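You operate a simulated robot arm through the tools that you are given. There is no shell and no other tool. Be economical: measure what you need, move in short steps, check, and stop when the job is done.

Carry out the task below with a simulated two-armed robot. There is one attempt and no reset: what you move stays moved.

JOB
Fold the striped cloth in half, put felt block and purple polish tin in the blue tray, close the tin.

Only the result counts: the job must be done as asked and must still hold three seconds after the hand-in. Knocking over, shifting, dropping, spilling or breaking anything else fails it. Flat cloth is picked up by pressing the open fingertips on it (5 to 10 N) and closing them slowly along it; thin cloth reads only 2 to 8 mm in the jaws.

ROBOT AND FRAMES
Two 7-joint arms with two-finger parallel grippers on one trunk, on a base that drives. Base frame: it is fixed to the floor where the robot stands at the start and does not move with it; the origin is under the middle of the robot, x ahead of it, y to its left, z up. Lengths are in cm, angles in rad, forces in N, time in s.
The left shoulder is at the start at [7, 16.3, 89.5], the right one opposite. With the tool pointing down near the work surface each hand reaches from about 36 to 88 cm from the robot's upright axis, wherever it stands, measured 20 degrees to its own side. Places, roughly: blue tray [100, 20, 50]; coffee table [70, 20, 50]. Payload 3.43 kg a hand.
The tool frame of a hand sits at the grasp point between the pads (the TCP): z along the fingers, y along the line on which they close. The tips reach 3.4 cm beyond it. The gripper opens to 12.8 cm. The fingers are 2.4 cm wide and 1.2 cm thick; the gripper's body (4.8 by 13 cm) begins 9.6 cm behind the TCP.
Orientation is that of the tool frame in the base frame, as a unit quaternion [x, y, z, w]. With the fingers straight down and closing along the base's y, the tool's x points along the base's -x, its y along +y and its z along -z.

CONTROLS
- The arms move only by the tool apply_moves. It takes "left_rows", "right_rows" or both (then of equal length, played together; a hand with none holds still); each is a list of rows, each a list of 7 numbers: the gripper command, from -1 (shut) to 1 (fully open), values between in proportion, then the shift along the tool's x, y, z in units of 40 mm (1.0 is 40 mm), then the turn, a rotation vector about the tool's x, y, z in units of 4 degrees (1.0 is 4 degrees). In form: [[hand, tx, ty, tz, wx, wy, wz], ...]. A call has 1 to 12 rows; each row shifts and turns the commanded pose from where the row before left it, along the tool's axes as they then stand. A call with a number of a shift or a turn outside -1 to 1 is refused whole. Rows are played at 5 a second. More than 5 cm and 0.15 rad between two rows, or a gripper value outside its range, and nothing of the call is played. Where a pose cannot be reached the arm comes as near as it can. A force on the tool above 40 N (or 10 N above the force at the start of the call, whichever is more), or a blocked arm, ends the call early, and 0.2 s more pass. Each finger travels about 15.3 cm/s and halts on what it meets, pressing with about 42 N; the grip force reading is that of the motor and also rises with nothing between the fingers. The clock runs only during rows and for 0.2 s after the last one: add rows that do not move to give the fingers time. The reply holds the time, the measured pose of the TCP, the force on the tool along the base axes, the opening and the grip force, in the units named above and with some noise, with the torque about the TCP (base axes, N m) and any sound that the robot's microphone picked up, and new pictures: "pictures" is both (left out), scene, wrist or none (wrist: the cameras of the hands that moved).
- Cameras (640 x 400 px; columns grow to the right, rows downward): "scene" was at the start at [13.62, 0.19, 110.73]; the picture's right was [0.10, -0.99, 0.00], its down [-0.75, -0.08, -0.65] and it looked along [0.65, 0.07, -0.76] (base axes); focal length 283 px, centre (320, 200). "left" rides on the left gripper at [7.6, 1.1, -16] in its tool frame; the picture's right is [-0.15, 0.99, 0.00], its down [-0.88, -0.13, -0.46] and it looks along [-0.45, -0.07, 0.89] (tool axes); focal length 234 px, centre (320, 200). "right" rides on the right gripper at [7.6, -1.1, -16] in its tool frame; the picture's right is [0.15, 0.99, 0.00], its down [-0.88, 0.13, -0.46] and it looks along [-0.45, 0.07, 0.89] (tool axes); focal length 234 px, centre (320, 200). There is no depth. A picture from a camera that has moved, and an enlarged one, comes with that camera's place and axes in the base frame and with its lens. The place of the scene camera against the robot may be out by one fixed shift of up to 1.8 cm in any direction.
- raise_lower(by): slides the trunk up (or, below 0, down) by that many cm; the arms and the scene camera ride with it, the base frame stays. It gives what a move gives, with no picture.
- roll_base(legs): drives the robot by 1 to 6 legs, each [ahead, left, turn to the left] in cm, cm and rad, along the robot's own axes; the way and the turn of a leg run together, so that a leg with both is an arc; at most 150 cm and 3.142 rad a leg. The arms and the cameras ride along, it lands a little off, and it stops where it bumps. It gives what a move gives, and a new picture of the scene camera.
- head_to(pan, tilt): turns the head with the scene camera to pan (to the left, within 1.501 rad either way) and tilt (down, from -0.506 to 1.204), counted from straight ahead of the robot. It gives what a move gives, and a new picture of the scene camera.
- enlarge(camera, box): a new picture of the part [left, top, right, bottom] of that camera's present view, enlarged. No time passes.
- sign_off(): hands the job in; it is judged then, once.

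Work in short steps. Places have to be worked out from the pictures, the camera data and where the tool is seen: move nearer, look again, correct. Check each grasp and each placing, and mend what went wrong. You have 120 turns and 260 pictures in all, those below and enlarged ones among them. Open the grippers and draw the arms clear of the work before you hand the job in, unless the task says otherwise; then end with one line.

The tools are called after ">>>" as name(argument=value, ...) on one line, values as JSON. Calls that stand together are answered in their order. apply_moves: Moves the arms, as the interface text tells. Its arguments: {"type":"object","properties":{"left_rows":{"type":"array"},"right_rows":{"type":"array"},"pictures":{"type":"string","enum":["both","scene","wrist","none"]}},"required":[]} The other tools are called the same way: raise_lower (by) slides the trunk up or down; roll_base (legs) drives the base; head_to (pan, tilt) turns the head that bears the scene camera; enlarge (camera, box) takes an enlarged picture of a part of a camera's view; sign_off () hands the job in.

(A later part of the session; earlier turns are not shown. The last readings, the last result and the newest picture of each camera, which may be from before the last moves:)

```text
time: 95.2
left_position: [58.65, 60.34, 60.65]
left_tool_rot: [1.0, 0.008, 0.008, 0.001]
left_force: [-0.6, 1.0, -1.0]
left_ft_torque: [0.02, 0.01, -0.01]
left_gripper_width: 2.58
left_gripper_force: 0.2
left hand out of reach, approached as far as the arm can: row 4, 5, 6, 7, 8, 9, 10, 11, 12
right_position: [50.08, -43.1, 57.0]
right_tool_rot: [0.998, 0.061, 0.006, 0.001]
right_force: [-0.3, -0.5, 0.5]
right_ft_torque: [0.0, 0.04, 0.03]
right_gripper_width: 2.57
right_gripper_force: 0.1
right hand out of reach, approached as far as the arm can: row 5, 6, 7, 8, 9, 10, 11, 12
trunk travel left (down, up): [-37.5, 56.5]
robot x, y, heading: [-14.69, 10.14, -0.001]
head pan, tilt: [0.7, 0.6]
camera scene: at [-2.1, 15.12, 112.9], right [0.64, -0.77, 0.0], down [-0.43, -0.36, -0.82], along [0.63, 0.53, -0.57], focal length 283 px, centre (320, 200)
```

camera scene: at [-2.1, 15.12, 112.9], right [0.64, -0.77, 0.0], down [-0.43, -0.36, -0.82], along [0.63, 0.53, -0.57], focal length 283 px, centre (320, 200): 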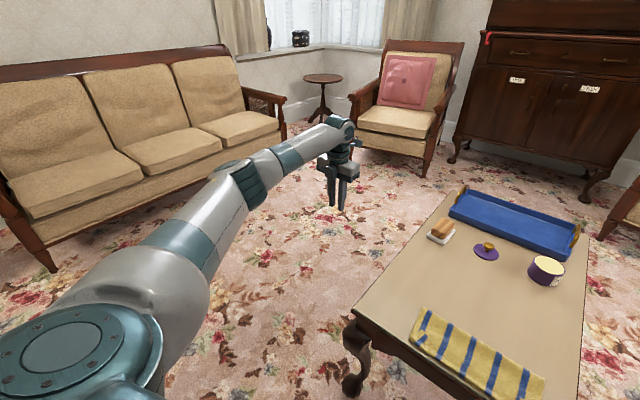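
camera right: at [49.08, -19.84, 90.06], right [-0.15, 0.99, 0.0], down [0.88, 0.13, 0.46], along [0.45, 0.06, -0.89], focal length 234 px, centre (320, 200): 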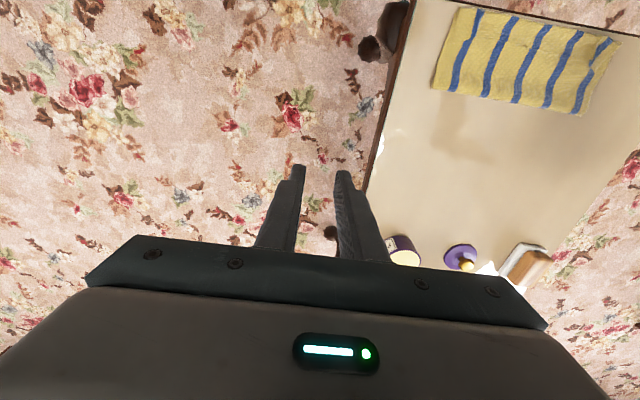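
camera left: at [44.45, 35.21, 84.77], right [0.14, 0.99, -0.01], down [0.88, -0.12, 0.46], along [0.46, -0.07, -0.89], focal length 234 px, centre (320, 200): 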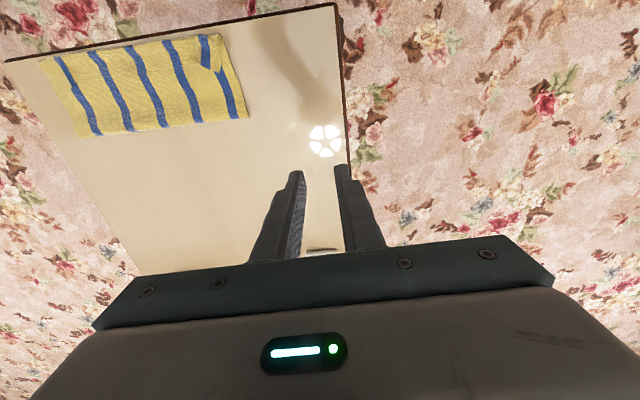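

The elbows are outside now. I yaw both hands back to the original heading (45 rows), raising a little.

>>> apply_moves(left_rows=[[-0.6, 0, 0, -0.3, 0, 0, -1], [-0.6, 0, 0, -0.3, 0, 0, -1], [-0.6, 0, 0, -0.3, 0, 0, -1], [-0.6, 0, 0, -0.3, 0, 0, -1], [-0.6, 0, 0, -0.3, 0, 0, -1], [-0.6, 0, 0, -0.3, 0, 0, -1], [-0.6, 0, 0, -0.3, 0, 0, -1], [-0.6, 0, 0, -0.3, 0, 0, -1], [-0.6, 0, 0, 0, 0, 0, -1], [-0.6, 0, 0, 0, 0, 0, -1], [-0.6, 0, 0, 0, 0, 0, -1], [-0.6, 0, 0, 0, 0, 0, -1]], right_rows=[[-0.6, 0, 0, -0.3, 0, 0, 1], [-0.6, 0, 0, -0.3, 0, 0, 1], [-0.6, 0, 0, -0.3, 0, 0, 1], [-0.6, 0, 0, -0.3, 0, 0, 1], [-0.6, 0, 0, -0.3, 0, 0, 1], [-0.6, 0, 0, -0.3, 0, 0, 1], [-0.6, 0, 0, -0.3, 0, 0, 1], [-0.6, 0, 0, -0.3, 0, 0, 1], [-0.6, 0, 0, 0, 0, 0, 1], [-0.6, 0, 0, 0, 0, 0, 1], [-0.6, 0, 0, 0, 0, 0, 1], [-0.6, 0, 0, 0, 0, 0, 1]], pictures="none")

>>> apply_moves(left_rows=[[-0.6, 0, 0, 0, 0, 0, -1], [-0.6, 0, 0, 0, 0, 0, -1], [-0.6, 0, 0, 0, 0, 0, -1], [-0.6, 0, 0, 0, 0, 0, -1], [-0.6, 0, 0, 0, 0, 0, -1], [-0.6, 0, 0, 0, 0, 0, -1], [-0.6, 0, 0, 0, 0, 0, -1], [-0.6, 0, 0, 0, 0, 0, -1], [-0.6, 0, 0, 0, 0, 0, -1], [-0.6, 0, 0, 0, 0, 0, -1], [-0.6, 0, 0, 0, 0, 0, -1], [-0.6, 0, 0, 0, 0, 0, -1]], right_rows=[[-0.6, 0, 0, 0, 0, 0, 1], [-0.6, 0, 0, 0, 0, 0, 1], [-0.6, 0, 0, 0, 0, 0, 1], [-0.6, 0, 0, 0, 0, 0, 1], [-0.6, 0, 0, 0, 0, 0, 1], [-0.6, 0, 0, 0, 0, 0, 1], [-0.6, 0, 0, 0, 0, 0, 1], [-0.6, 0, 0, 0, 0, 0, 1], [-0.6, 0, 0, 0, 0, 0, 1], [-0.6, 0, 0, 0, 0, 0, 1], [-0.6, 0, 0, 0, 0, 0, 1], [-0.6, 0, 0, 0, 0, 0, 1]], pictures="none")

>>> apply_moves(left_rows=[[-0.6, 0, 0, 0, 0, 0, -1], [-0.6, 0, 0, 0, 0, 0, -1], [-0.6, 0, 0, 0, 0, 0, -1], [-0.6, 0, 0, 0, 0, 0, -1], [-0.6, 0, 0, 0, 0, 0, -1], [-0.6, 0, 0, 0, 0, 0, -1], [-0.6, 0, 0, 0, 0, 0, -1], [-0.6, 0, 0, 0, 0, 0, -1], [-0.6, 0, 0, 0, 0, 0, -1], [-0.6, 0, 0, 0, 0, 0, -1], [-0.6, 0, 0, 0, 0, 0, -1], [-0.6, 0, 0, 0, 0, 0, -1]], right_rows=[[-0.6, 0, 0, 0, 0, 0, 1], [-0.6, 0, 0, 0, 0, 0, 1], [-0.6, 0, 0, 0, 0, 0, 1], [-0.6, 0, 0, 0, 0, 0, 1], [-0.6, 0, 0, 0, 0, 0, 1], [-0.6, 0, 0, 0, 0, 0, 1], [-0.6, 0, 0, 0, 0, 0, 1], [-0.6, 0, 0, 0, 0, 0, 1], [-0.6, 0, 0, 0, 0, 0, 1], [-0.6, 0, 0, 0, 0, 0, 1], [-0.6, 0, 0, 0, 0, 0, 1], [-0.6, 0, 0, 0, 0, 0, 1]], pictures="scene")

```text
time: 97.8
left_position: [58.46, 60.36, 70.23]
left_tool_rot: [0.91, 0.415, 0.006, 0.004]
left_force: [0.1, 0.0, 0.4]
left_ft_torque: [-0.04, 0.01, 0.0]
left_gripper_width: 2.57
left_gripper_force: 0.1
right_position: [50.03, -43.13, 66.41]
right_tool_rot: [0.937, -0.35, 0.006, -0.001]
right_force: [0.3, -0.2, 0.1]
right_ft_torque: [-0.02, -0.03, -0.02]
right_gripper_width: 2.56
right_gripper_force: 0.0
trunk travel left (down, up): [-37.5, 56.5]
robot x, y, heading: [-14.72, 9.6, -0.003]
head pan, tilt: [0.7, 0.6]
```

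```text
time: 100.4
left_position: [58.43, 60.26, 70.2]
left_tool_rot: [0.662, 0.749, 0.004, 0.006]
left_force: [0.5, 0.1, 0.7]
left_ft_torque: [-0.05, -0.03, 0.0]
left_gripper_width: 2.55
left_gripper_force: 0.1
right_position: [50.02, -43.07, 66.51]
right_tool_rot: [0.713, -0.702, 0.005, -0.003]
right_force: [-0.2, 0.3, 0.9]
right_ft_torque: [-0.01, 0.0, 0.0]
right_gripper_width: 2.54
right_gripper_force: 0.1
trunk travel left (down, up): [-37.5, 56.5]
robot x, y, heading: [-14.66, 9.89, -0.006]
head pan, tilt: [0.7, 0.6]
```

```text
time: 103.0
left_position: [58.39, 60.36, 70.23]
left_tool_rot: [0.3, 0.954, 0.001, 0.007]
left_force: [-0.5, 0.0, -0.3]
left_ft_torque: [0.0, 0.04, 0.0]
left_gripper_width: 2.54
left_gripper_force: 0.0
right_position: [50.02, -42.99, 66.58]
right_tool_rot: [-0.366, 0.93, -0.002, 0.006]
right_force: [-0.1, 0.8, -0.1]
right_ft_torque: [-0.03, -0.01, 0.0]
right_gripper_width: 2.55
right_gripper_force: 0.0
trunk travel left (down, up): [-37.5, 56.5]
robot x, y, heading: [-14.64, 10.0, -0.003]
head pan, tilt: [0.7, 0.6]
camera scene: at [-2.09, 15.12, 112.9], right [0.64, -0.77, 0.0], down [-0.43, -0.36, -0.82], along [0.63, 0.53, -0.57], focal length 283 px, centre (320, 200)
```

scene: 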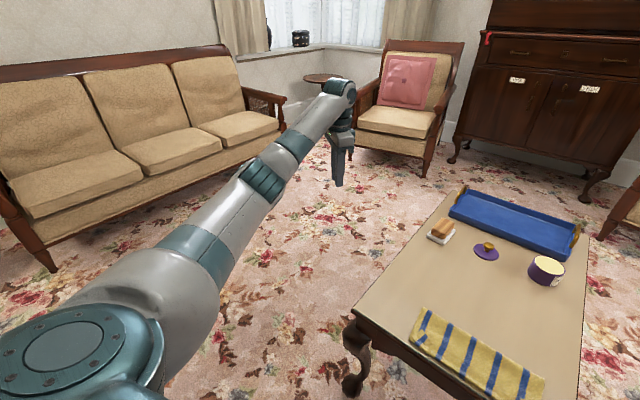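

>>> apply_moves(left_rows=[[-0.6, 0, -0.4, 0, 0, 0, -1], [-0.6, 0, -0.4, 0, 0, 0, -1], [-0.6, 0, -0.4, 0, 0, 0, -1], [-0.6, 0, -0.4, 0, 0, 0, -1], [-0.6, 0, -0.4, 0, 0, 0, -1], [-0.6, 0, -0.4, 0, 0, 0, -1], [-0.6, 0, -0.4, 0, 0, 0, -1], [-0.6, 0, -0.4, 0, 0, 0, -1], [-0.6, 0, -0.4, 0, 0, 0, -0.7], [-0.6, 0, -0.4, 0, 0, 0, 0], [-0.6, 0, -0.4, 0, 0, 0, 0], [-0.6, 0, -0.4, 0, 0, 0, 0]], right_rows=[[-0.6, 0, 0.4, 0, 0, 0, 1], [-0.6, 0, 0.4, 0, 0, 0, 1], [-0.6, 0, 0.4, 0, 0, 0, 1], [-0.6, 0, 0.4, 0, 0, 0, 1], [-0.6, 0, 0.4, 0, 0, 0, 1], [-0.6, 0, 0.4, 0, 0, 0, 1], [-0.6, 0, 0.4, 0, 0, 0, 1], [-0.6, 0, 0.4, 0, 0, 0, 1], [-0.6, 0, 0.4, 0, 0, 0, 1], [-0.6, 0, 0.4, 0, 0, 0, 1], [-0.6, 0, 0.4, 0, 0, 0, 0.7], [-0.6, 0, 0.4, 0, 0, 0, 0]], pictures="none")

>>> head_to(pan=0.0, tilt=0.86)

```text
time: 105.6
left_position: [53.83, 41.97, 70.15]
left_tool_rot: [0.003, 1.0, 0.0, 0.008]
left_force: [0.4, -0.1, -0.9]
left_ft_torque: [-0.01, -0.01, 0.02]
left_gripper_width: 2.58
left_gripper_force: 0.1
right_position: [43.18, -25.72, 66.33]
right_tool_rot: [-0.001, 1.0, -0.001, 0.006]
right_force: [0.1, 0.2, -0.3]
right_ft_torque: [0.02, 0.02, 0.01]
right_gripper_width: 2.54
right_gripper_force: 0.0
trunk travel left (down, up): [-37.5, 56.5]
robot x, y, heading: [-14.63, 9.93, -0.003]
head pan, tilt: [0.7, 0.6]
```

```text
time: 106.7
left_position: [53.88, 42.11, 70.04]
left_tool_rot: [0.002, 1.0, 0.0, 0.006]
left_force: [0.9, -0.2, 0.3]
left_ft_torque: [-0.01, 0.0, 0.01]
left_gripper_width: 2.56
left_gripper_force: 0.0
right_position: [43.24, -25.76, 66.31]
right_tool_rot: [-0.002, 1.0, -0.001, 0.006]
right_force: [-0.3, 0.9, -0.7]
right_ft_torque: [0.01, 0.0, 0.01]
right_gripper_width: 2.56
right_gripper_force: 0.0
trunk travel left (down, up): [-37.5, 56.5]
robot x, y, heading: [-14.62, 10.09, -0.005]
head pan, tilt: [0.0, 0.86]
camera scene: at [-1.1, 9.43, 110.73], right [0.0, -1.0, 0.0], down [-0.76, 0.0, -0.65], along [0.65, 0.0, -0.76], focal length 283 px, centre (320, 200)
```

scene: 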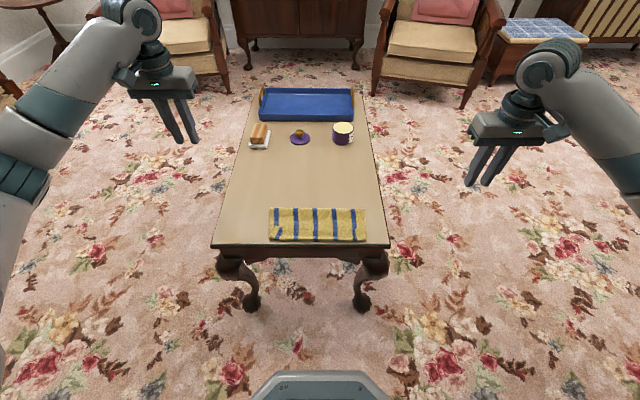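

Natural posture restored. Now I bring the left hand near the cloth to inspect the layers.

>>> apply_moves(left_rows=[[-0.6, 0.3, -0.7, 0.1, 0, 0, 0], [-0.6, 0.3, -0.7, 0.1, 0, 0, 0], [-0.6, 0.3, -0.7, 0.1, 0, 0, 0], [-0.6, 0.3, -0.7, 0.1, 0, 0, 0], [-0.6, 0.3, -0.7, 0.1, 0, 0, 0], [-0.6, 0.3, -0.7, 0.1, 0, 0, 0], [-0.6, 0, 0, 0, 0, 0, 0]], pictures="none")

>>> enlarge(camera="left", box=[80, 30, 400, 230])

```text
time: 108.3
left_position: [46.73, 25.3, 67.65]
left_tool_rot: [0.002, 1.0, 0.001, 0.007]
left_force: [-0.7, -0.7, -0.5]
left_ft_torque: [0.01, -0.01, 0.0]
left_gripper_width: 2.56
left_gripper_force: 0.0
right_position: [43.15, -25.9, 66.39]
right_tool_rot: [-0.001, 1.0, -0.001, 0.006]
right_force: [-0.3, -0.5, 0.8]
right_ft_torque: [-0.02, 0.0, 0.0]
right_gripper_width: 2.55
right_gripper_force: 0.0
trunk travel left (down, up): [-37.5, 56.5]
robot x, y, heading: [-14.98, 10.32, -0.003]
head pan, tilt: [0.0, 0.86]
```

```text
2.00 times, centred on (240, 130) of left
camera zoom: at [38.93, 26.32, 83.48], right [0.15, 0.99, 0.0], down [0.87, -0.13, 0.47], along [0.46, -0.07, -0.88], focal length 468 px, centre (480, 340)
```

zoom: 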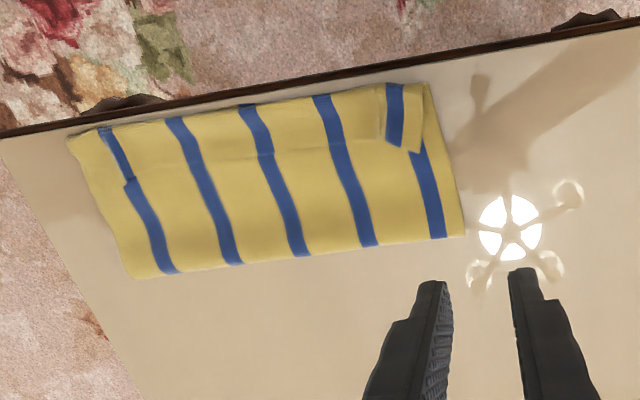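

The view shows the whole near strip of the top layer turned back ~3.5 cm, near edge at x≈37.6, fold at ≈48. I'll regrip that strip with the hands yawed 90° (closing along x), unfold, drag the cloth forward and refold. First yaw.

>>> apply_moves(left_rows=[[-0.78, 0, 0, 0, 0, 0, 1], [-0.78, 0, 0, 0, 0, 0, 1], [-0.78, 0, 0, 0, 0, 0, 1], [-0.78, 0, 0, 0, 0, 0, 1], [-0.78, 0, 0, 0, 0, 0, 1], [-0.78, 0, 0, 0, 0, 0, 1], [-0.78, 0, 0, 0, 0, 0, 1], [-0.78, 0, 0, 0, 0, 0, 1], [-0.78, 0, 0, 0, 0, 0, 1], [-0.78, 0, 0, 0, 0, 0, 1], [-0.78, 0, 0, 0, 0, 0, 1], [-0.78, 0, 0, 0, 0, 0, 1]], right_rows=[[-0.78, 0, 0, 0, 0, 0, -1], [-0.78, 0, 0, 0, 0, 0, -1], [-0.78, 0, 0, 0, 0, 0, -1], [-0.78, 0, 0, 0, 0, 0, -1], [-0.78, 0, 0, 0, 0, 0, -1], [-0.78, 0, 0, 0, 0, 0, -1], [-0.78, 0, 0, 0, 0, 0, -1], [-0.78, 0, 0, 0, 0, 0, -1], [-0.78, 0, 0, 0, 0, 0, -1], [-0.78, 0, 0, 0, 0, 0, -1], [-0.78, 0, 0, 0, 0, 0, -1], [-0.78, 0, 0, 0, 0, 0, -1]], pictures="none")

>>> apply_moves(left_rows=[[-0.78, 0, 0, 0, 0, 0, 1], [-0.78, 0, 0, 0, 0, 0, 1], [-0.78, 0, 0, 0, 0, 0, 1], [-0.78, 0, 0, 0, 0, 0, 1], [-0.78, 0, 0, 0, 0, 0, 1], [-0.78, 0, 0, 0, 0, 0, 1], [-0.78, 0, 0, 0, 0, 0, 1], [-0.78, 0, 0, 0, 0, 0, 1], [-0.78, 0, 0, 0, 0, 0, 1], [-0.78, 0, 0, 0, 0, 0, 1], [-0.78, 0, 0, 0, 0, 0, 0.5]], right_rows=[[-0.78, 0, 0, 0, 0, 0, -1], [-0.78, 0, 0, 0, 0, 0, -1], [-0.78, 0, 0, 0, 0, 0, -1], [-0.78, 0, 0, 0, 0, 0, -1], [-0.78, 0, 0, 0, 0, 0, -1], [-0.78, 0, 0, 0, 0, 0, -1], [-0.78, 0, 0, 0, 0, 0, -1], [-0.78, 0, 0, 0, 0, 0, -1], [-0.78, 0, 0, 0, 0, 0, -1], [-0.78, 0, 0, 0, 0, 0, -1], [-0.78, 0, 0, 0, 0, 0, -0.5]], pictures="both")

```text
time: 110.9
left_position: [46.43, 25.26, 67.71]
left_tool_rot: [0.41, 0.912, 0.002, 0.007]
left_force: [-0.6, 0.3, -0.3]
left_ft_torque: [-0.01, 0.01, -0.02]
left_gripper_width: 1.38
left_gripper_force: 0.1
right_position: [43.38, -25.75, 66.36]
right_tool_rot: [-0.409, 0.913, -0.004, 0.005]
right_force: [-0.1, 0.6, -0.7]
right_ft_torque: [-0.03, 0.0, 0.05]
right_gripper_width: 1.41
right_gripper_force: 0.1
trunk travel left (down, up): [-37.5, 56.5]
robot x, y, heading: [-14.65, 10.05, -0.003]
head pan, tilt: [0.0, 0.86]
```

```text
time: 113.3
left_position: [46.53, 25.43, 67.64]
left_tool_rot: [0.709, 0.705, 0.006, 0.005]
left_force: [-0.4, 0.0, 0.6]
left_ft_torque: [0.04, 0.0, 0.0]
left_gripper_width: 1.41
left_gripper_force: 0.0
right_position: [43.11, -25.62, 66.4]
right_tool_rot: [0.708, -0.706, 0.005, -0.003]
right_force: [0.0, 0.3, 0.7]
right_ft_torque: [0.03, 0.01, 0.01]
right_gripper_width: 1.42
right_gripper_force: 0.0
trunk travel left (down, up): [-37.5, 56.5]
robot x, y, heading: [-14.78, 10.08, -0.006]
head pan, tilt: [0.0, 0.86]
camera scene: at [-1.11, 9.42, 110.73], right [0.0, -1.0, 0.0], down [-0.76, 0.0, -0.65], along [0.65, 0.0, -0.76], focal length 283 px, centre (320, 200)
camera right: at [44.21, -33.33, 82.5], right [-0.99, -0.15, -0.01], down [-0.14, 0.88, 0.45], along [-0.06, 0.45, -0.89], focal length 234 px, centre (320, 200)
camera left: at [47.49, 32.81, 83.57], right [0.99, -0.15, 0.01], down [-0.14, -0.88, 0.45], along [-0.06, -0.45, -0.89], focal length 234 px, centre (320, 200)
```

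scene: 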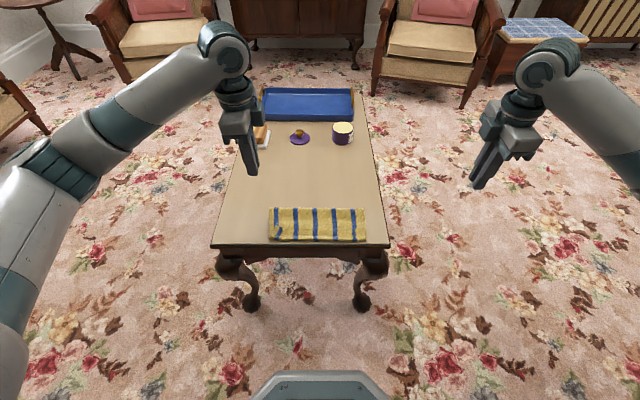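
right: 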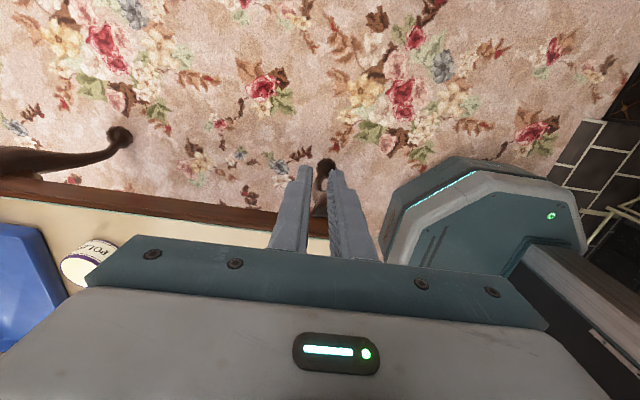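
left: 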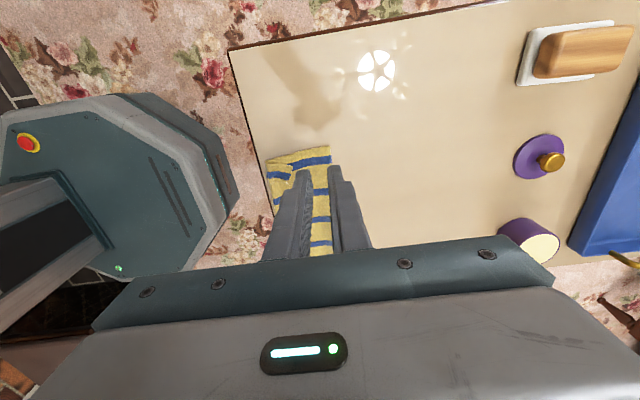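

Bring both hands above the turned-back strip.

>>> apply_moves(left_rows=[[-0.78, -0.216, -0.204, 0.225, 0, 0, 0], [-0.78, -0.216, -0.204, 0.225, 0, 0, 0], [-0.78, -0.216, -0.204, 0.225, 0, 0, 0], [-0.78, -0.216, -0.204, 0.225, 0, 0, 0], [-0.78, -0.216, -0.204, 0.225, 0, 0, 0], [-0.78, -0.216, -0.204, 0.225, 0, 0, 0], [-0.78, -0.216, -0.204, 0.225, 0, 0, 0], [-0.78, -0.216, -0.204, 0.225, 0, 0, 0], [-0.78, 0, 0, 0, 0, 0, 0]], right_rows=[[-0.78, -0.85, 0.116, 0.2, 0, 0, 0], [-0.78, -0.85, 0.116, 0.2, 0, 0, 0], [-0.78, -0.85, 0.116, 0.2, 0, 0, 0], [-0.78, -0.85, 0.116, 0.2, 0, 0, 0], [-0.78, -0.85, 0.116, 0.2, 0, 0, 0], [-0.78, -0.85, 0.116, 0.2, 0, 0, 0], [-0.78, -0.85, 0.116, 0.2, 0, 0, 0], [-0.78, -0.85, 0.116, 0.2, 0, 0, 0], [-0.78, 0, 0, 0, 0, 0, 0]])

```text
time: 115.3
left_position: [40.12, 18.4, 60.52]
left_tool_rot: [0.709, 0.705, 0.006, 0.004]
left_force: [-0.4, -0.1, 0.6]
left_ft_torque: [0.01, -0.03, -0.04]
left_gripper_width: 1.45
left_gripper_force: 0.1
right_position: [39.66, 1.49, 59.63]
right_tool_rot: [0.709, -0.705, 0.005, -0.003]
right_force: [0.3, 0.0, 0.0]
right_ft_torque: [0.01, 0.01, 0.0]
right_gripper_width: 1.4
right_gripper_force: 0.0
trunk travel left (down, up): [-37.5, 56.5]
robot x, y, heading: [-14.95, 9.9, 0.003]
head pan, tilt: [0.0, 0.86]
camera scene: at [-1.11, 9.42, 110.73], right [0.0, -1.0, 0.0], down [-0.76, 0.0, -0.65], along [0.65, 0.0, -0.76], focal length 283 px, centre (320, 200)
camera right: at [40.6, -6.19, 75.81], right [-0.99, -0.15, -0.01], down [-0.14, 0.88, 0.45], along [-0.06, 0.45, -0.89], focal length 234 px, centre (320, 200)
camera left: at [41.11, 25.92, 76.41], right [0.99, -0.15, 0.01], down [-0.14, -0.88, 0.45], along [-0.06, -0.45, -0.89], focal length 234 px, centre (320, 200)
```

scene: 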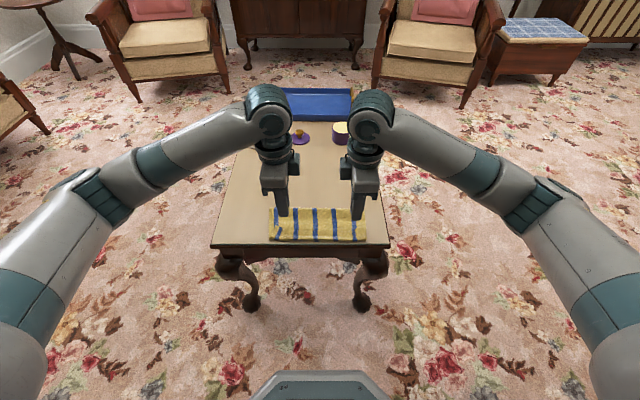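
right: 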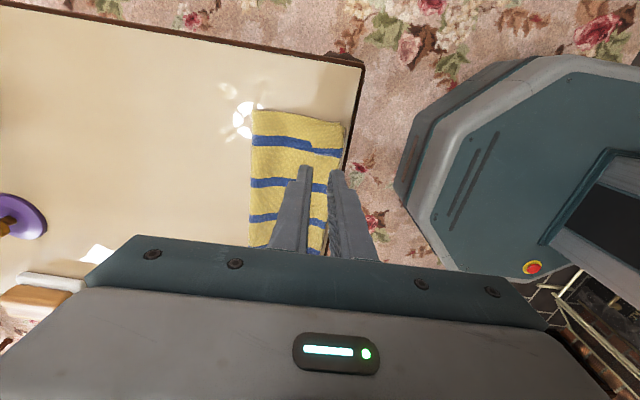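
left: 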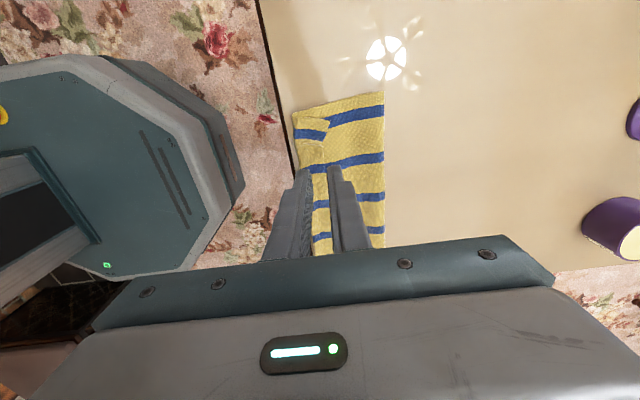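

>>> enlarge(camera="left", box=[270, 80, 430, 180])

>>> enlarge(camera="right", box=[220, 90, 380, 190])

```text
4.00 times, centred on (350, 130) of left
camera zoom: at [41.11, 25.92, 76.41], right [0.99, -0.15, 0.01], down [-0.14, -0.88, 0.45], along [-0.06, -0.45, -0.89], focal length 937 px, centre (200, 480)
```

zoom: 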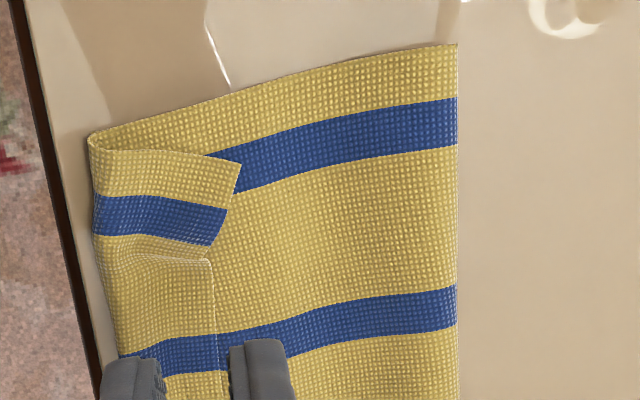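

```text
4.00 times, centred on (300, 140) of right
camera zoom: at [40.6, -6.19, 75.81], right [-0.99, -0.15, -0.01], down [-0.14, 0.88, 0.45], along [-0.06, 0.45, -0.89], focal length 937 px, centre (400, 440)
```

zoom: 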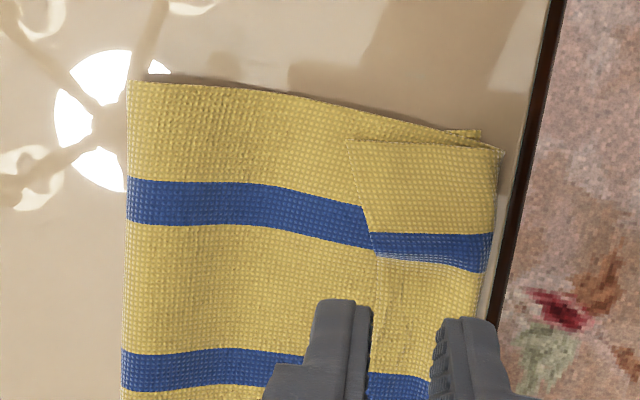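

The strip spans x 37.3–40.5. I centre both hands at x≈39.2 and lower to just above it.

>>> apply_moves(left_rows=[[-0.78, 0, -0.115, 0.5, 0, 0, 0], [-0.78, 0, -0.115, 0.5, 0, 0, 0], [-0.78, 0, 0, 0.5, 0, 0, 0], [-0.78, 0, 0, 0.5, 0, 0, 0], [-0.78, 0, 0, 0, 0, 0, 0]], right_rows=[[-0.78, 0, 0.055, 0.45, 0, 0, 0], [-0.78, 0, 0.055, 0.45, 0, 0, 0], [-0.78, 0, 0, 0.45, 0, 0, 0], [-0.78, 0, 0, 0.45, 0, 0, 0], [-0.78, 0, 0, 0, 0, 0, 0]], pictures="none")

>>> apply_moves(left_rows=[[-0.78, 0, 0, 0.05, 0, 0, 0], [-0.78, 0, 0, 0.05, 0, 0, 0], [-0.78, 0, 0, 0, 0, 0, 0]], right_rows=[[-0.78, 0, 0, 0.05, 0, 0, 0], [-0.78, 0, 0, 0.05, 0, 0, 0], [-0.78, 0, 0, 0, 0, 0, 0]], pictures="none")

```text
time: 116.5
left_position: [39.29, 18.48, 52.17]
left_tool_rot: [0.709, 0.705, 0.005, 0.006]
left_force: [0.3, 0.3, -0.5]
left_ft_torque: [0.04, 0.0, 0.03]
left_gripper_width: 1.41
left_gripper_force: 0.1
right_position: [39.2, 1.53, 52.65]
right_tool_rot: [0.709, -0.705, 0.005, -0.005]
right_force: [-0.2, 0.6, 0.2]
right_ft_torque: [0.0, 0.02, -0.04]
right_gripper_width: 1.42
right_gripper_force: 0.1
trunk travel left (down, up): [-37.5, 56.5]
robot x, y, heading: [-14.56, 10.0, 0.0]
head pan, tilt: [0.0, 0.86]
```

```text
time: 117.3
left_position: [39.22, 18.41, 51.88]
left_tool_rot: [0.708, 0.706, 0.005, 0.005]
left_force: [-0.6, 0.5, 0.5]
left_ft_torque: [0.01, 0.02, 0.0]
left_gripper_width: 1.41
left_gripper_force: 0.0
right_position: [39.2, 1.37, 52.3]
right_tool_rot: [0.709, -0.705, 0.005, -0.004]
right_force: [0.4, 0.0, 0.1]
right_ft_torque: [0.01, 0.02, 0.0]
right_gripper_width: 1.43
right_gripper_force: 0.0
trunk travel left (down, up): [-37.5, 56.5]
robot x, y, heading: [-14.86, 9.93, -0.001]
head pan, tilt: [0.0, 0.86]
```

>>> apply_moves(left_rows=[[-0.78, 0, 0, 0.03, 0, 0, 0], [-0.78, 0, 0, 0, 0, 0, 0]], right_rows=[[-0.78, 0, 0, 0.1, 0, 0, 0], [-0.78, 0, 0, 0, 0, 0, 0]], pictures="none")

```text
time: 117.9
left_position: [39.18, 18.48, 51.68]
left_tool_rot: [0.708, 0.706, 0.005, 0.005]
left_force: [-0.3, 0.5, -0.1]
left_ft_torque: [-0.02, 0.03, -0.01]
left_gripper_width: 1.38
left_gripper_force: 0.1
right_position: [39.28, 1.37, 51.97]
right_tool_rot: [0.709, -0.706, 0.004, -0.004]
right_force: [0.2, -0.9, 0.1]
right_ft_torque: [0.0, 0.02, -0.02]
right_gripper_width: 1.41
right_gripper_force: 0.0
trunk travel left (down, up): [-37.5, 56.5]
robot x, y, heading: [-14.74, 9.95, -0.002]
head pan, tilt: [0.0, 0.86]
```

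>>> apply_moves(left_rows=[[-0.78, 0, 0, 0.02, 0, 0, 0], [-0.78, 0, 0, 0, 0, 0, 0]], right_rows=[[-0.78, 0, 0, 0.08, 0, 0, 0], [-0.78, 0, 0, 0, 0, 0, 0]], pictures="none")

```text
time: 118.5
left_position: [39.23, 18.39, 51.71]
left_tool_rot: [0.708, 0.706, 0.005, 0.005]
left_force: [-1.4, -0.4, 0.8]
left_ft_torque: [0.0, -0.03, -0.01]
left_gripper_width: 1.37
left_gripper_force: 0.1
right_position: [39.18, 1.35, 51.64]
right_tool_rot: [0.708, -0.706, 0.005, -0.003]
right_force: [-0.4, -0.9, 1.8]
right_ft_torque: [-0.01, 0.02, 0.02]
right_gripper_width: 1.41
right_gripper_force: 0.0
trunk travel left (down, up): [-37.5, 56.5]
robot x, y, heading: [-14.68, 10.18, -0.001]
head pan, tilt: [0.0, 0.86]
```

Just touching; I press a bit more, about 0.1 cm.

>>> apply_moves(left_rows=[[-0.78, 0, 0, 0.025, 0, 0, 0], [-0.78, 0, 0, 0, 0, 0, 0]], right_rows=[[-0.78, 0, 0, 0.018, 0, 0, 0], [-0.78, 0, 0, 0, 0, 0, 0]], pictures="none")

```text
time: 119.1
left_position: [39.35, 18.51, 51.56]
left_tool_rot: [0.708, 0.706, 0.005, 0.005]
left_force: [0.5, 0.0, 1.1]
left_ft_torque: [0.03, -0.01, -0.03]
left_gripper_width: 1.42
left_gripper_force: 0.0
right_position: [39.19, 1.36, 51.74]
right_tool_rot: [0.708, -0.706, 0.006, -0.004]
right_force: [0.6, -0.1, 3.0]
right_ft_torque: [-0.02, 0.02, 0.01]
right_gripper_width: 1.42
right_gripper_force: 0.0
trunk travel left (down, up): [-37.5, 56.5]
robot x, y, heading: [-14.78, 10.07, -0.005]
head pan, tilt: [0.0, 0.86]
```

>>> apply_moves(left_rows=[[-0.78, 0, 0, 0.03, 0, 0, 0], [-0.78, 0, 0, 0, 0, 0, 0]], right_rows=[[-0.78, 0, 0, 0.015, 0, 0, 0], [-0.78, 0, 0, 0, 0, 0, 0]], pictures="none")

```text
time: 119.7
left_position: [39.19, 18.46, 51.65]
left_tool_rot: [0.708, 0.707, 0.005, 0.006]
left_force: [-0.5, 1.5, 11.3]
left_ft_torque: [0.08, 0.12, -0.02]
left_gripper_width: 1.39
left_gripper_force: 0.0
right_position: [39.17, 1.4, 51.65]
right_tool_rot: [0.708, -0.706, 0.005, -0.004]
right_force: [0.6, 0.4, 4.2]
right_ft_torque: [0.0, 0.01, 0.0]
right_gripper_width: 1.39
right_gripper_force: 0.0
trunk travel left (down, up): [-37.5, 56.5]
robot x, y, heading: [-14.99, 10.23, 0.001]
head pan, tilt: [0.0, 0.86]
```

>>> apply_moves(left_rows=[[-0.78, 0, 0, -0.01, 0, 0, 0], [-0.81, 0, 0, 0, 0, 0, 0], [-0.84, 0, 0, 0, 0, 0, 0], [-0.87, 0, 0, 0, 0, 0, 0], [-0.9, 0, 0, 0, 0, 0, 0], [-0.93, 0, 0, 0, 0, 0, 0], [-0.96, 0, 0, 0, 0, 0, 0], [-1, 0, 0, 0, 0, 0, 0], [-1, 0, 0, 0, 0, 0, 0]], right_rows=[[-0.78, 0, 0, 0.014, 0, 0, 0], [-0.81, 0, 0, 0, 0, 0, 0], [-0.84, 0, 0, 0, 0, 0, 0], [-0.87, 0, 0, 0, 0, 0, 0], [-0.9, 0, 0, 0, 0, 0, 0], [-0.93, 0, 0, 0, 0, 0, 0], [-0.96, 0, 0, 0, 0, 0, 0], [-1, 0, 0, 0, 0, 0, 0], [-1, 0, 0, 0, 0, 0, 0]], pictures="none")

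>>> apply_moves(left_rows=[[-1, 0, 0, -0.2, 0, 0, 0], [-1, 0, 0, -0.25, 0, 0, 0], [-1, 0, 0, -0.3, 0, 0, 0], [-1, 0, 0, 0, 0, 0, 0]], right_rows=[[-1, 0, 0, -0.2, 0, 0, 0], [-1, 0, 0, -0.25, 0, 0, 0], [-1, 0, 0, -0.3, 0, 0, 0], [-1, 0, 0, 0, 0, 0, 0]])

```text
time: 121.7
left_position: [39.29, 18.46, 51.67]
left_tool_rot: [0.708, 0.706, 0.006, 0.006]
left_force: [0.1, -0.5, 10.6]
left_ft_torque: [-0.03, 0.01, 0.0]
left_gripper_width: 0.13
left_gripper_force: 36.1
right_position: [39.13, 1.4, 51.63]
right_tool_rot: [0.708, -0.706, 0.005, -0.004]
right_force: [0.0, 0.1, 11.1]
right_ft_torque: [0.03, 0.11, -0.02]
right_gripper_width: 0.0
right_gripper_force: 32.1
trunk travel left (down, up): [-37.5, 56.5]
robot x, y, heading: [-14.94, 9.87, -0.005]
head pan, tilt: [0.0, 0.86]
```

```text
time: 122.7
left_position: [39.18, 18.55, 54.52]
left_tool_rot: [0.709, 0.706, 0.005, 0.005]
left_force: [0.0, 0.3, 0.1]
left_ft_torque: [-0.02, 0.0, -0.03]
left_gripper_width: 0.14
left_gripper_force: 35.8
right_position: [39.11, 1.46, 54.47]
right_tool_rot: [0.708, -0.706, 0.005, -0.004]
right_force: [0.4, 0.0, 0.4]
right_ft_torque: [0.0, 0.01, 0.01]
right_gripper_width: 0.0
right_gripper_force: 33.1
trunk travel left (down, up): [-37.5, 56.5]
robot x, y, heading: [-15.07, 10.17, -0.003]
head pan, tilt: [0.0, 0.86]
camera scene: at [-1.1, 9.43, 110.73], right [0.0, -1.0, 0.0], down [-0.76, 0.0, -0.65], along [0.65, 0.0, -0.76], focal length 283 px, centre (320, 200)
camera right: at [40.2, -6.15, 70.53], right [-0.99, -0.15, -0.01], down [-0.14, 0.88, 0.45], along [-0.06, 0.45, -0.89], focal length 234 px, centre (320, 200)
camera left: at [40.2, 25.91, 70.48], right [0.99, -0.15, 0.01], down [-0.14, -0.88, 0.45], along [-0.06, -0.45, -0.89], focal length 234 px, centre (320, 200)
```

scene: 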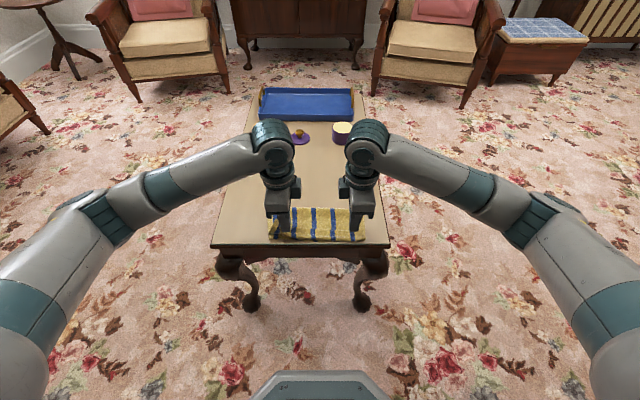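
right: 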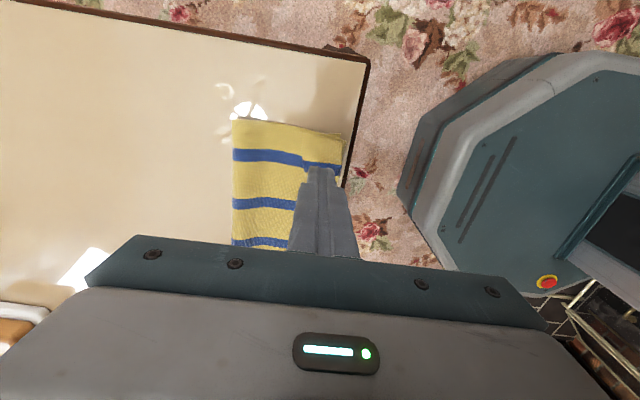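
left: 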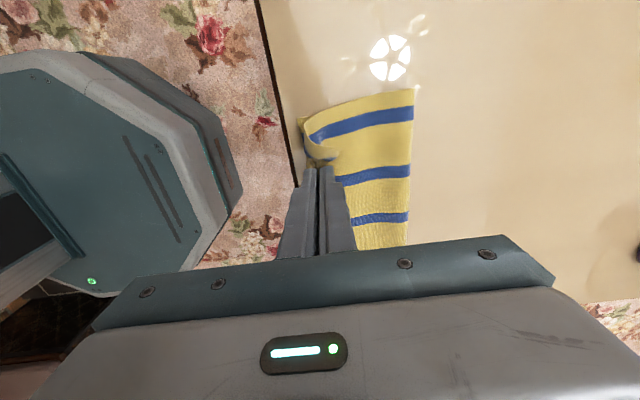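

The left holds the strip; the right missed (0 mm). I check and retry the right with a wider opening.

>>> apply_moves(right_rows=[[-0.6, 0, 0, 0, 0, 0, 0], [-0.6, 0, 0, 0, 0, 0, 0]], pictures="none")

>>> enlarge(camera="right", box=[220, 90, 380, 190])

```text
time: 123.3
left_position: [39.24, 18.39, 54.55]
left_tool_rot: [0.708, 0.706, 0.005, 0.005]
left_force: [-0.7, -0.2, -0.9]
left_ft_torque: [0.0, -0.01, 0.03]
left_gripper_width: 0.13
left_gripper_force: 36.2
right_position: [39.23, 1.47, 54.49]
right_tool_rot: [0.708, -0.706, 0.006, -0.003]
right_force: [-1.0, 0.8, 0.1]
right_ft_torque: [0.01, 0.0, 0.01]
right_gripper_width: 2.57
right_gripper_force: 0.1
trunk travel left (down, up): [-37.5, 56.5]
robot x, y, heading: [-14.67, 10.26, -0.003]
head pan, tilt: [0.0, 0.86]
```

```text
4.00 times, centred on (300, 140) of right
camera zoom: at [40.2, -6.15, 70.53], right [-0.99, -0.15, -0.01], down [-0.14, 0.88, 0.45], along [-0.06, 0.45, -0.89], focal length 937 px, centre (400, 440)
```

zoom: 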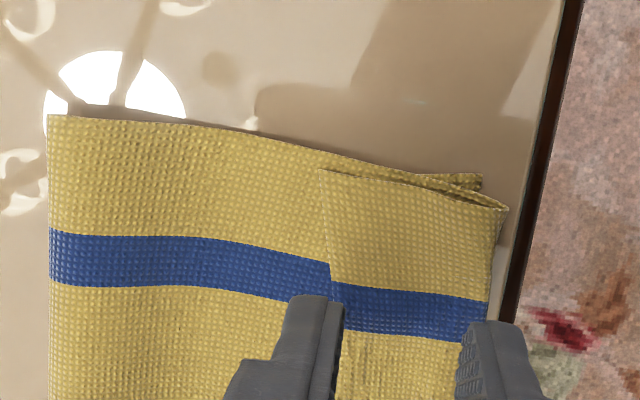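

>>> apply_moves(right_rows=[[-0.68, 0, 0.08, 0.3, 0, 0, 0], [-0.68, 0, 0, 0.3, 0, 0, 0], [-0.68, 0, 0, 0.1, 0, 0, 0], [-0.68, 0, 0, 0.015, 0, 0, 0], [-0.68, 0, 0, 0, 0, 0, 0]], pictures="none")

```text
time: 124.5
left_position: [39.23, 18.41, 54.64]
left_tool_rot: [0.708, 0.706, 0.005, 0.005]
left_force: [-1.1, -0.6, 0.3]
left_ft_torque: [-0.01, 0.02, -0.05]
left_gripper_width: 0.13
left_gripper_force: 36.0
right_position: [38.79, 1.48, 51.57]
right_tool_rot: [0.708, -0.706, 0.005, -0.004]
right_force: [-0.2, -0.5, 1.6]
right_ft_torque: [-0.01, 0.01, 0.02]
right_gripper_width: 2.05
right_gripper_force: 0.0
trunk travel left (down, up): [-37.5, 56.5]
robot x, y, heading: [-14.78, 9.8, -0.001]
head pan, tilt: [0.0, 0.86]
```

>>> apply_moves(right_rows=[[-0.68, 0, 0, 0.035, 0, 0, 0], [-0.68, 0, 0, 0, 0, 0, 0]], pictures="none")

```text
time: 125.1
left_position: [39.25, 18.47, 54.64]
left_tool_rot: [0.709, 0.705, 0.006, 0.006]
left_force: [-0.3, -0.8, -0.6]
left_ft_torque: [0.03, -0.01, -0.01]
left_gripper_width: 0.16
left_gripper_force: 36.3
right_position: [38.78, 1.52, 51.52]
right_tool_rot: [0.708, -0.706, 0.005, -0.004]
right_force: [-1.3, -1.2, 12.6]
right_ft_torque: [-0.04, 0.11, 0.03]
right_gripper_width: 2.07
right_gripper_force: 0.1
trunk travel left (down, up): [-37.5, 56.5]
robot x, y, heading: [-14.85, 9.94, 0.001]
head pan, tilt: [0.0, 0.86]
```

The right presses 12.6 N; I back off slightly and close slowly, then lift and check.

>>> apply_moves(right_rows=[[-0.68, 0, 0, -0.008, 0, 0, 0], [-0.72, 0, 0, 0, 0, 0, 0], [-0.76, 0, 0, 0, 0, 0, 0], [-0.8, 0, 0, 0, 0, 0, 0], [-0.84, 0, 0, 0, 0, 0, 0], [-0.88, 0, 0, 0, 0, 0, 0], [-0.92, 0, 0, 0, 0, 0, 0], [-0.96, 0, 0, 0, 0, 0, 0], [-1, 0, 0, 0, 0, 0, 0], [-1, 0, 0, 0, 0, 0, 0], [-1, 0, 0, -0.2, 0, 0, 0], [-1, 0, 0, -0.3, 0, 0, 0]], pictures="wrist")

```text
time: 127.7
left_position: [39.18, 18.47, 54.44]
left_tool_rot: [0.709, 0.705, 0.005, 0.005]
left_force: [-0.7, 0.5, -0.5]
left_ft_torque: [0.0, 0.0, 0.0]
left_gripper_width: 0.11
left_gripper_force: 36.3
right_position: [38.71, 1.52, 53.46]
right_tool_rot: [0.708, -0.706, 0.004, -0.003]
right_force: [0.2, 0.4, 0.0]
right_ft_torque: [0.02, -0.02, 0.01]
right_gripper_width: 0.15
right_gripper_force: 36.3
trunk travel left (down, up): [-37.5, 56.5]
robot x, y, heading: [-14.72, 10.06, -0.001]
head pan, tilt: [0.0, 0.86]
camera right: at [39.74, -6.11, 69.49], right [-0.99, -0.15, -0.01], down [-0.14, 0.88, 0.45], along [-0.06, 0.45, -0.89], focal length 234 px, centre (320, 200)
```

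right: 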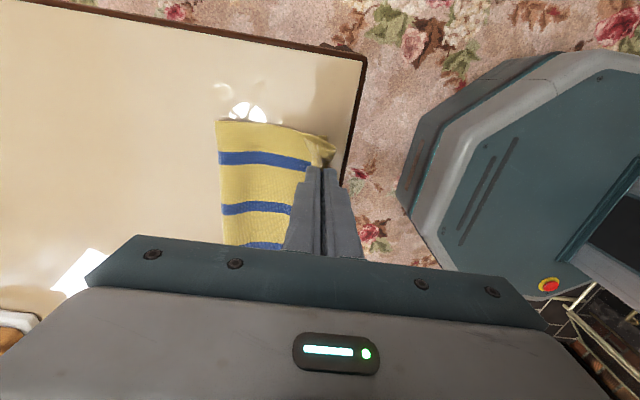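

Both hold the strip. I unfold by arcing forward over the fold.

>>> apply_moves(left_rows=[[-1, 0, 0.125, -0.9, 0, 0, 0], [-1, 0, 0.6, -0.9, 0, 0, 0], [-1, 0, 1, -0.5, 0, 0, 0], [-1, 0, 1, 0, 0, 0, 0], [-1, 0, 1, 0.5, 0, 0, 0], [-1, 0, 0.875, 0.75, 0, 0, 0], [-1, 0, 0.625, 0.75, 0, 0, 0], [-1, 0, 0.4, 0.4, 0, 0, 0], [-1, 0, 0, 0, 0, 0, 0]], right_rows=[[-1, 0, -0.125, -1, 0, 0, 0], [-1, 0, -0.6, -1, 0, 0, 0], [-1, 0, -1, -0.5, 0, 0, 0], [-1, 0, -1, 0, 0, 0, 0], [-1, 0, -1, 0.5, 0, 0, 0], [-1, 0, -0.875, 0.75, 0, 0, 0], [-1, 0, -0.625, 0.75, 0, 0, 0], [-1, 0, -0.5, 0.4, 0, 0, 0], [-1, 0, 0, 0, 0, 0, 0]])

```text
time: 129.7
left_position: [61.57, 18.42, 54.6]
left_tool_rot: [0.709, 0.706, 0.004, 0.004]
left_force: [0.2, 0.4, 0.5]
left_ft_torque: [-0.01, 0.02, 0.0]
left_gripper_width: 0.14
left_gripper_force: 36.0
right_position: [62.12, 1.55, 54.12]
right_tool_rot: [0.709, -0.706, 0.005, -0.004]
right_force: [0.2, -0.3, 0.0]
right_ft_torque: [0.03, -0.05, -0.01]
right_gripper_width: 0.18
right_gripper_force: 36.4
trunk travel left (down, up): [-37.5, 56.5]
robot x, y, heading: [-14.82, 10.01, 0.002]
head pan, tilt: [0.0, 0.86]
camera scene: at [-1.11, 9.42, 110.73], right [0.0, -1.0, 0.0], down [-0.76, 0.0, -0.65], along [0.65, 0.0, -0.76], focal length 283 px, centre (320, 200)
camera right: at [63.06, -6.1, 70.2], right [-0.99, -0.15, -0.01], down [-0.14, 0.88, 0.45], along [-0.06, 0.45, -0.89], focal length 234 px, centre (320, 200)
camera left: at [62.62, 25.85, 70.54], right [0.99, -0.15, 0.01], down [-0.14, -0.88, 0.45], along [-0.06, -0.45, -0.89], focal length 234 px, centre (320, 200)
```

scene: 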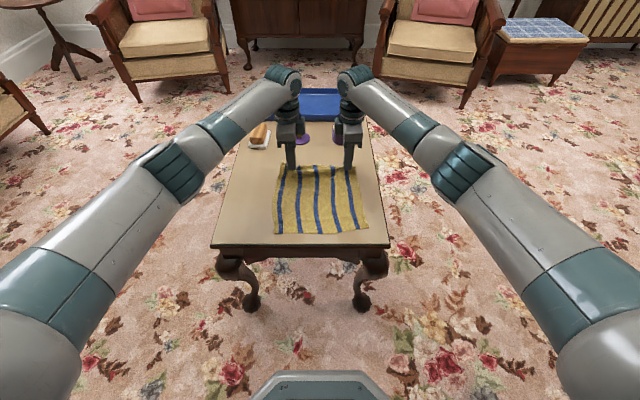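
right: 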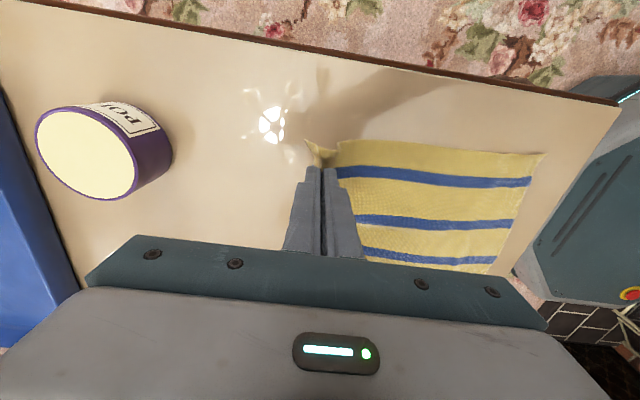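
left: 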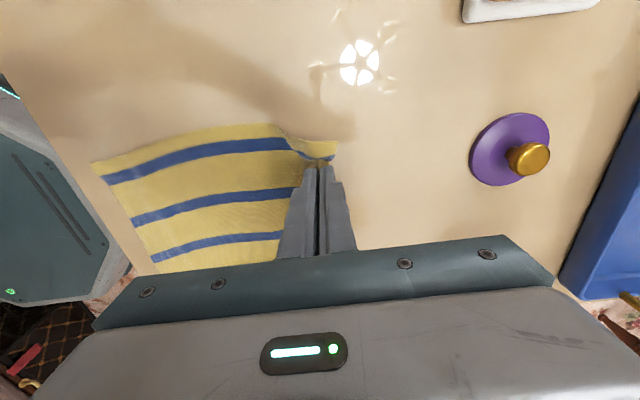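

Unfolded. I drag the cloth forward ~4.5 cm to get away from the table's near edge.

>>> apply_moves(left_rows=[[-1, 0, 0.25, 0.1, 0, 0, 0], [-1, 0, 0.3, 0.05, 0, 0, 0], [-1, 0, 0.35, 0, 0, 0, 0], [-1, 0, 0.35, 0, 0, 0, 0], [-1, 0, 0, 0, 0, 0, 0]], right_rows=[[-1, 0, -0.2, 0.05, 0, 0, 0], [-1, 0, -0.25, 0, 0, 0, 0], [-1, 0, -0.3, 0, 0, 0, 0], [-1, 0, -0.35, 0, 0, 0, 0], [-1, 0, 0, 0, 0, 0, 0]], pictures="none")

>>> enlarge(camera="scene", box=[230, 140, 422, 260])

```text
time: 130.9
left_position: [66.73, 18.45, 53.97]
left_tool_rot: [0.708, 0.706, 0.005, 0.006]
left_force: [0.5, 0.6, -0.2]
left_ft_torque: [0.01, 0.05, -0.02]
left_gripper_width: 0.17
left_gripper_force: 36.1
right_position: [66.45, 1.55, 54.06]
right_tool_rot: [0.709, -0.705, 0.005, -0.004]
right_force: [0.6, -0.2, 0.2]
right_ft_torque: [-0.01, 0.0, -0.01]
right_gripper_width: 0.16
right_gripper_force: 36.2
trunk travel left (down, up): [-37.5, 56.5]
robot x, y, heading: [-14.97, 10.07, 0.001]
head pan, tilt: [0.0, 0.86]
```

```text
3.33 times, centred on (326, 200) of scene
camera zoom: at [-1.07, 9.43, 110.72], right [0.0, -1.0, 0.0], down [-0.76, 0.0, -0.65], along [0.65, 0.0, -0.76], focal length 944 px, centre (300, 200)
```

zoom: 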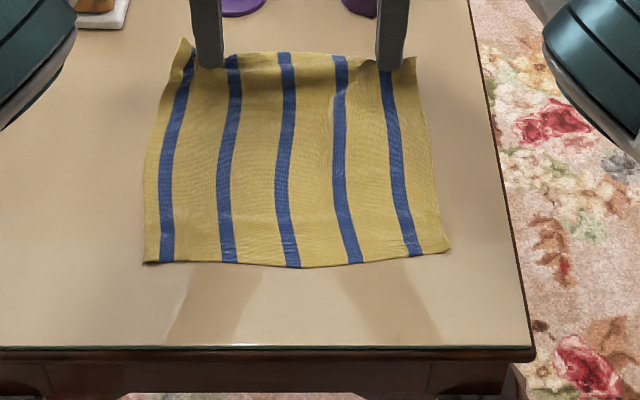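

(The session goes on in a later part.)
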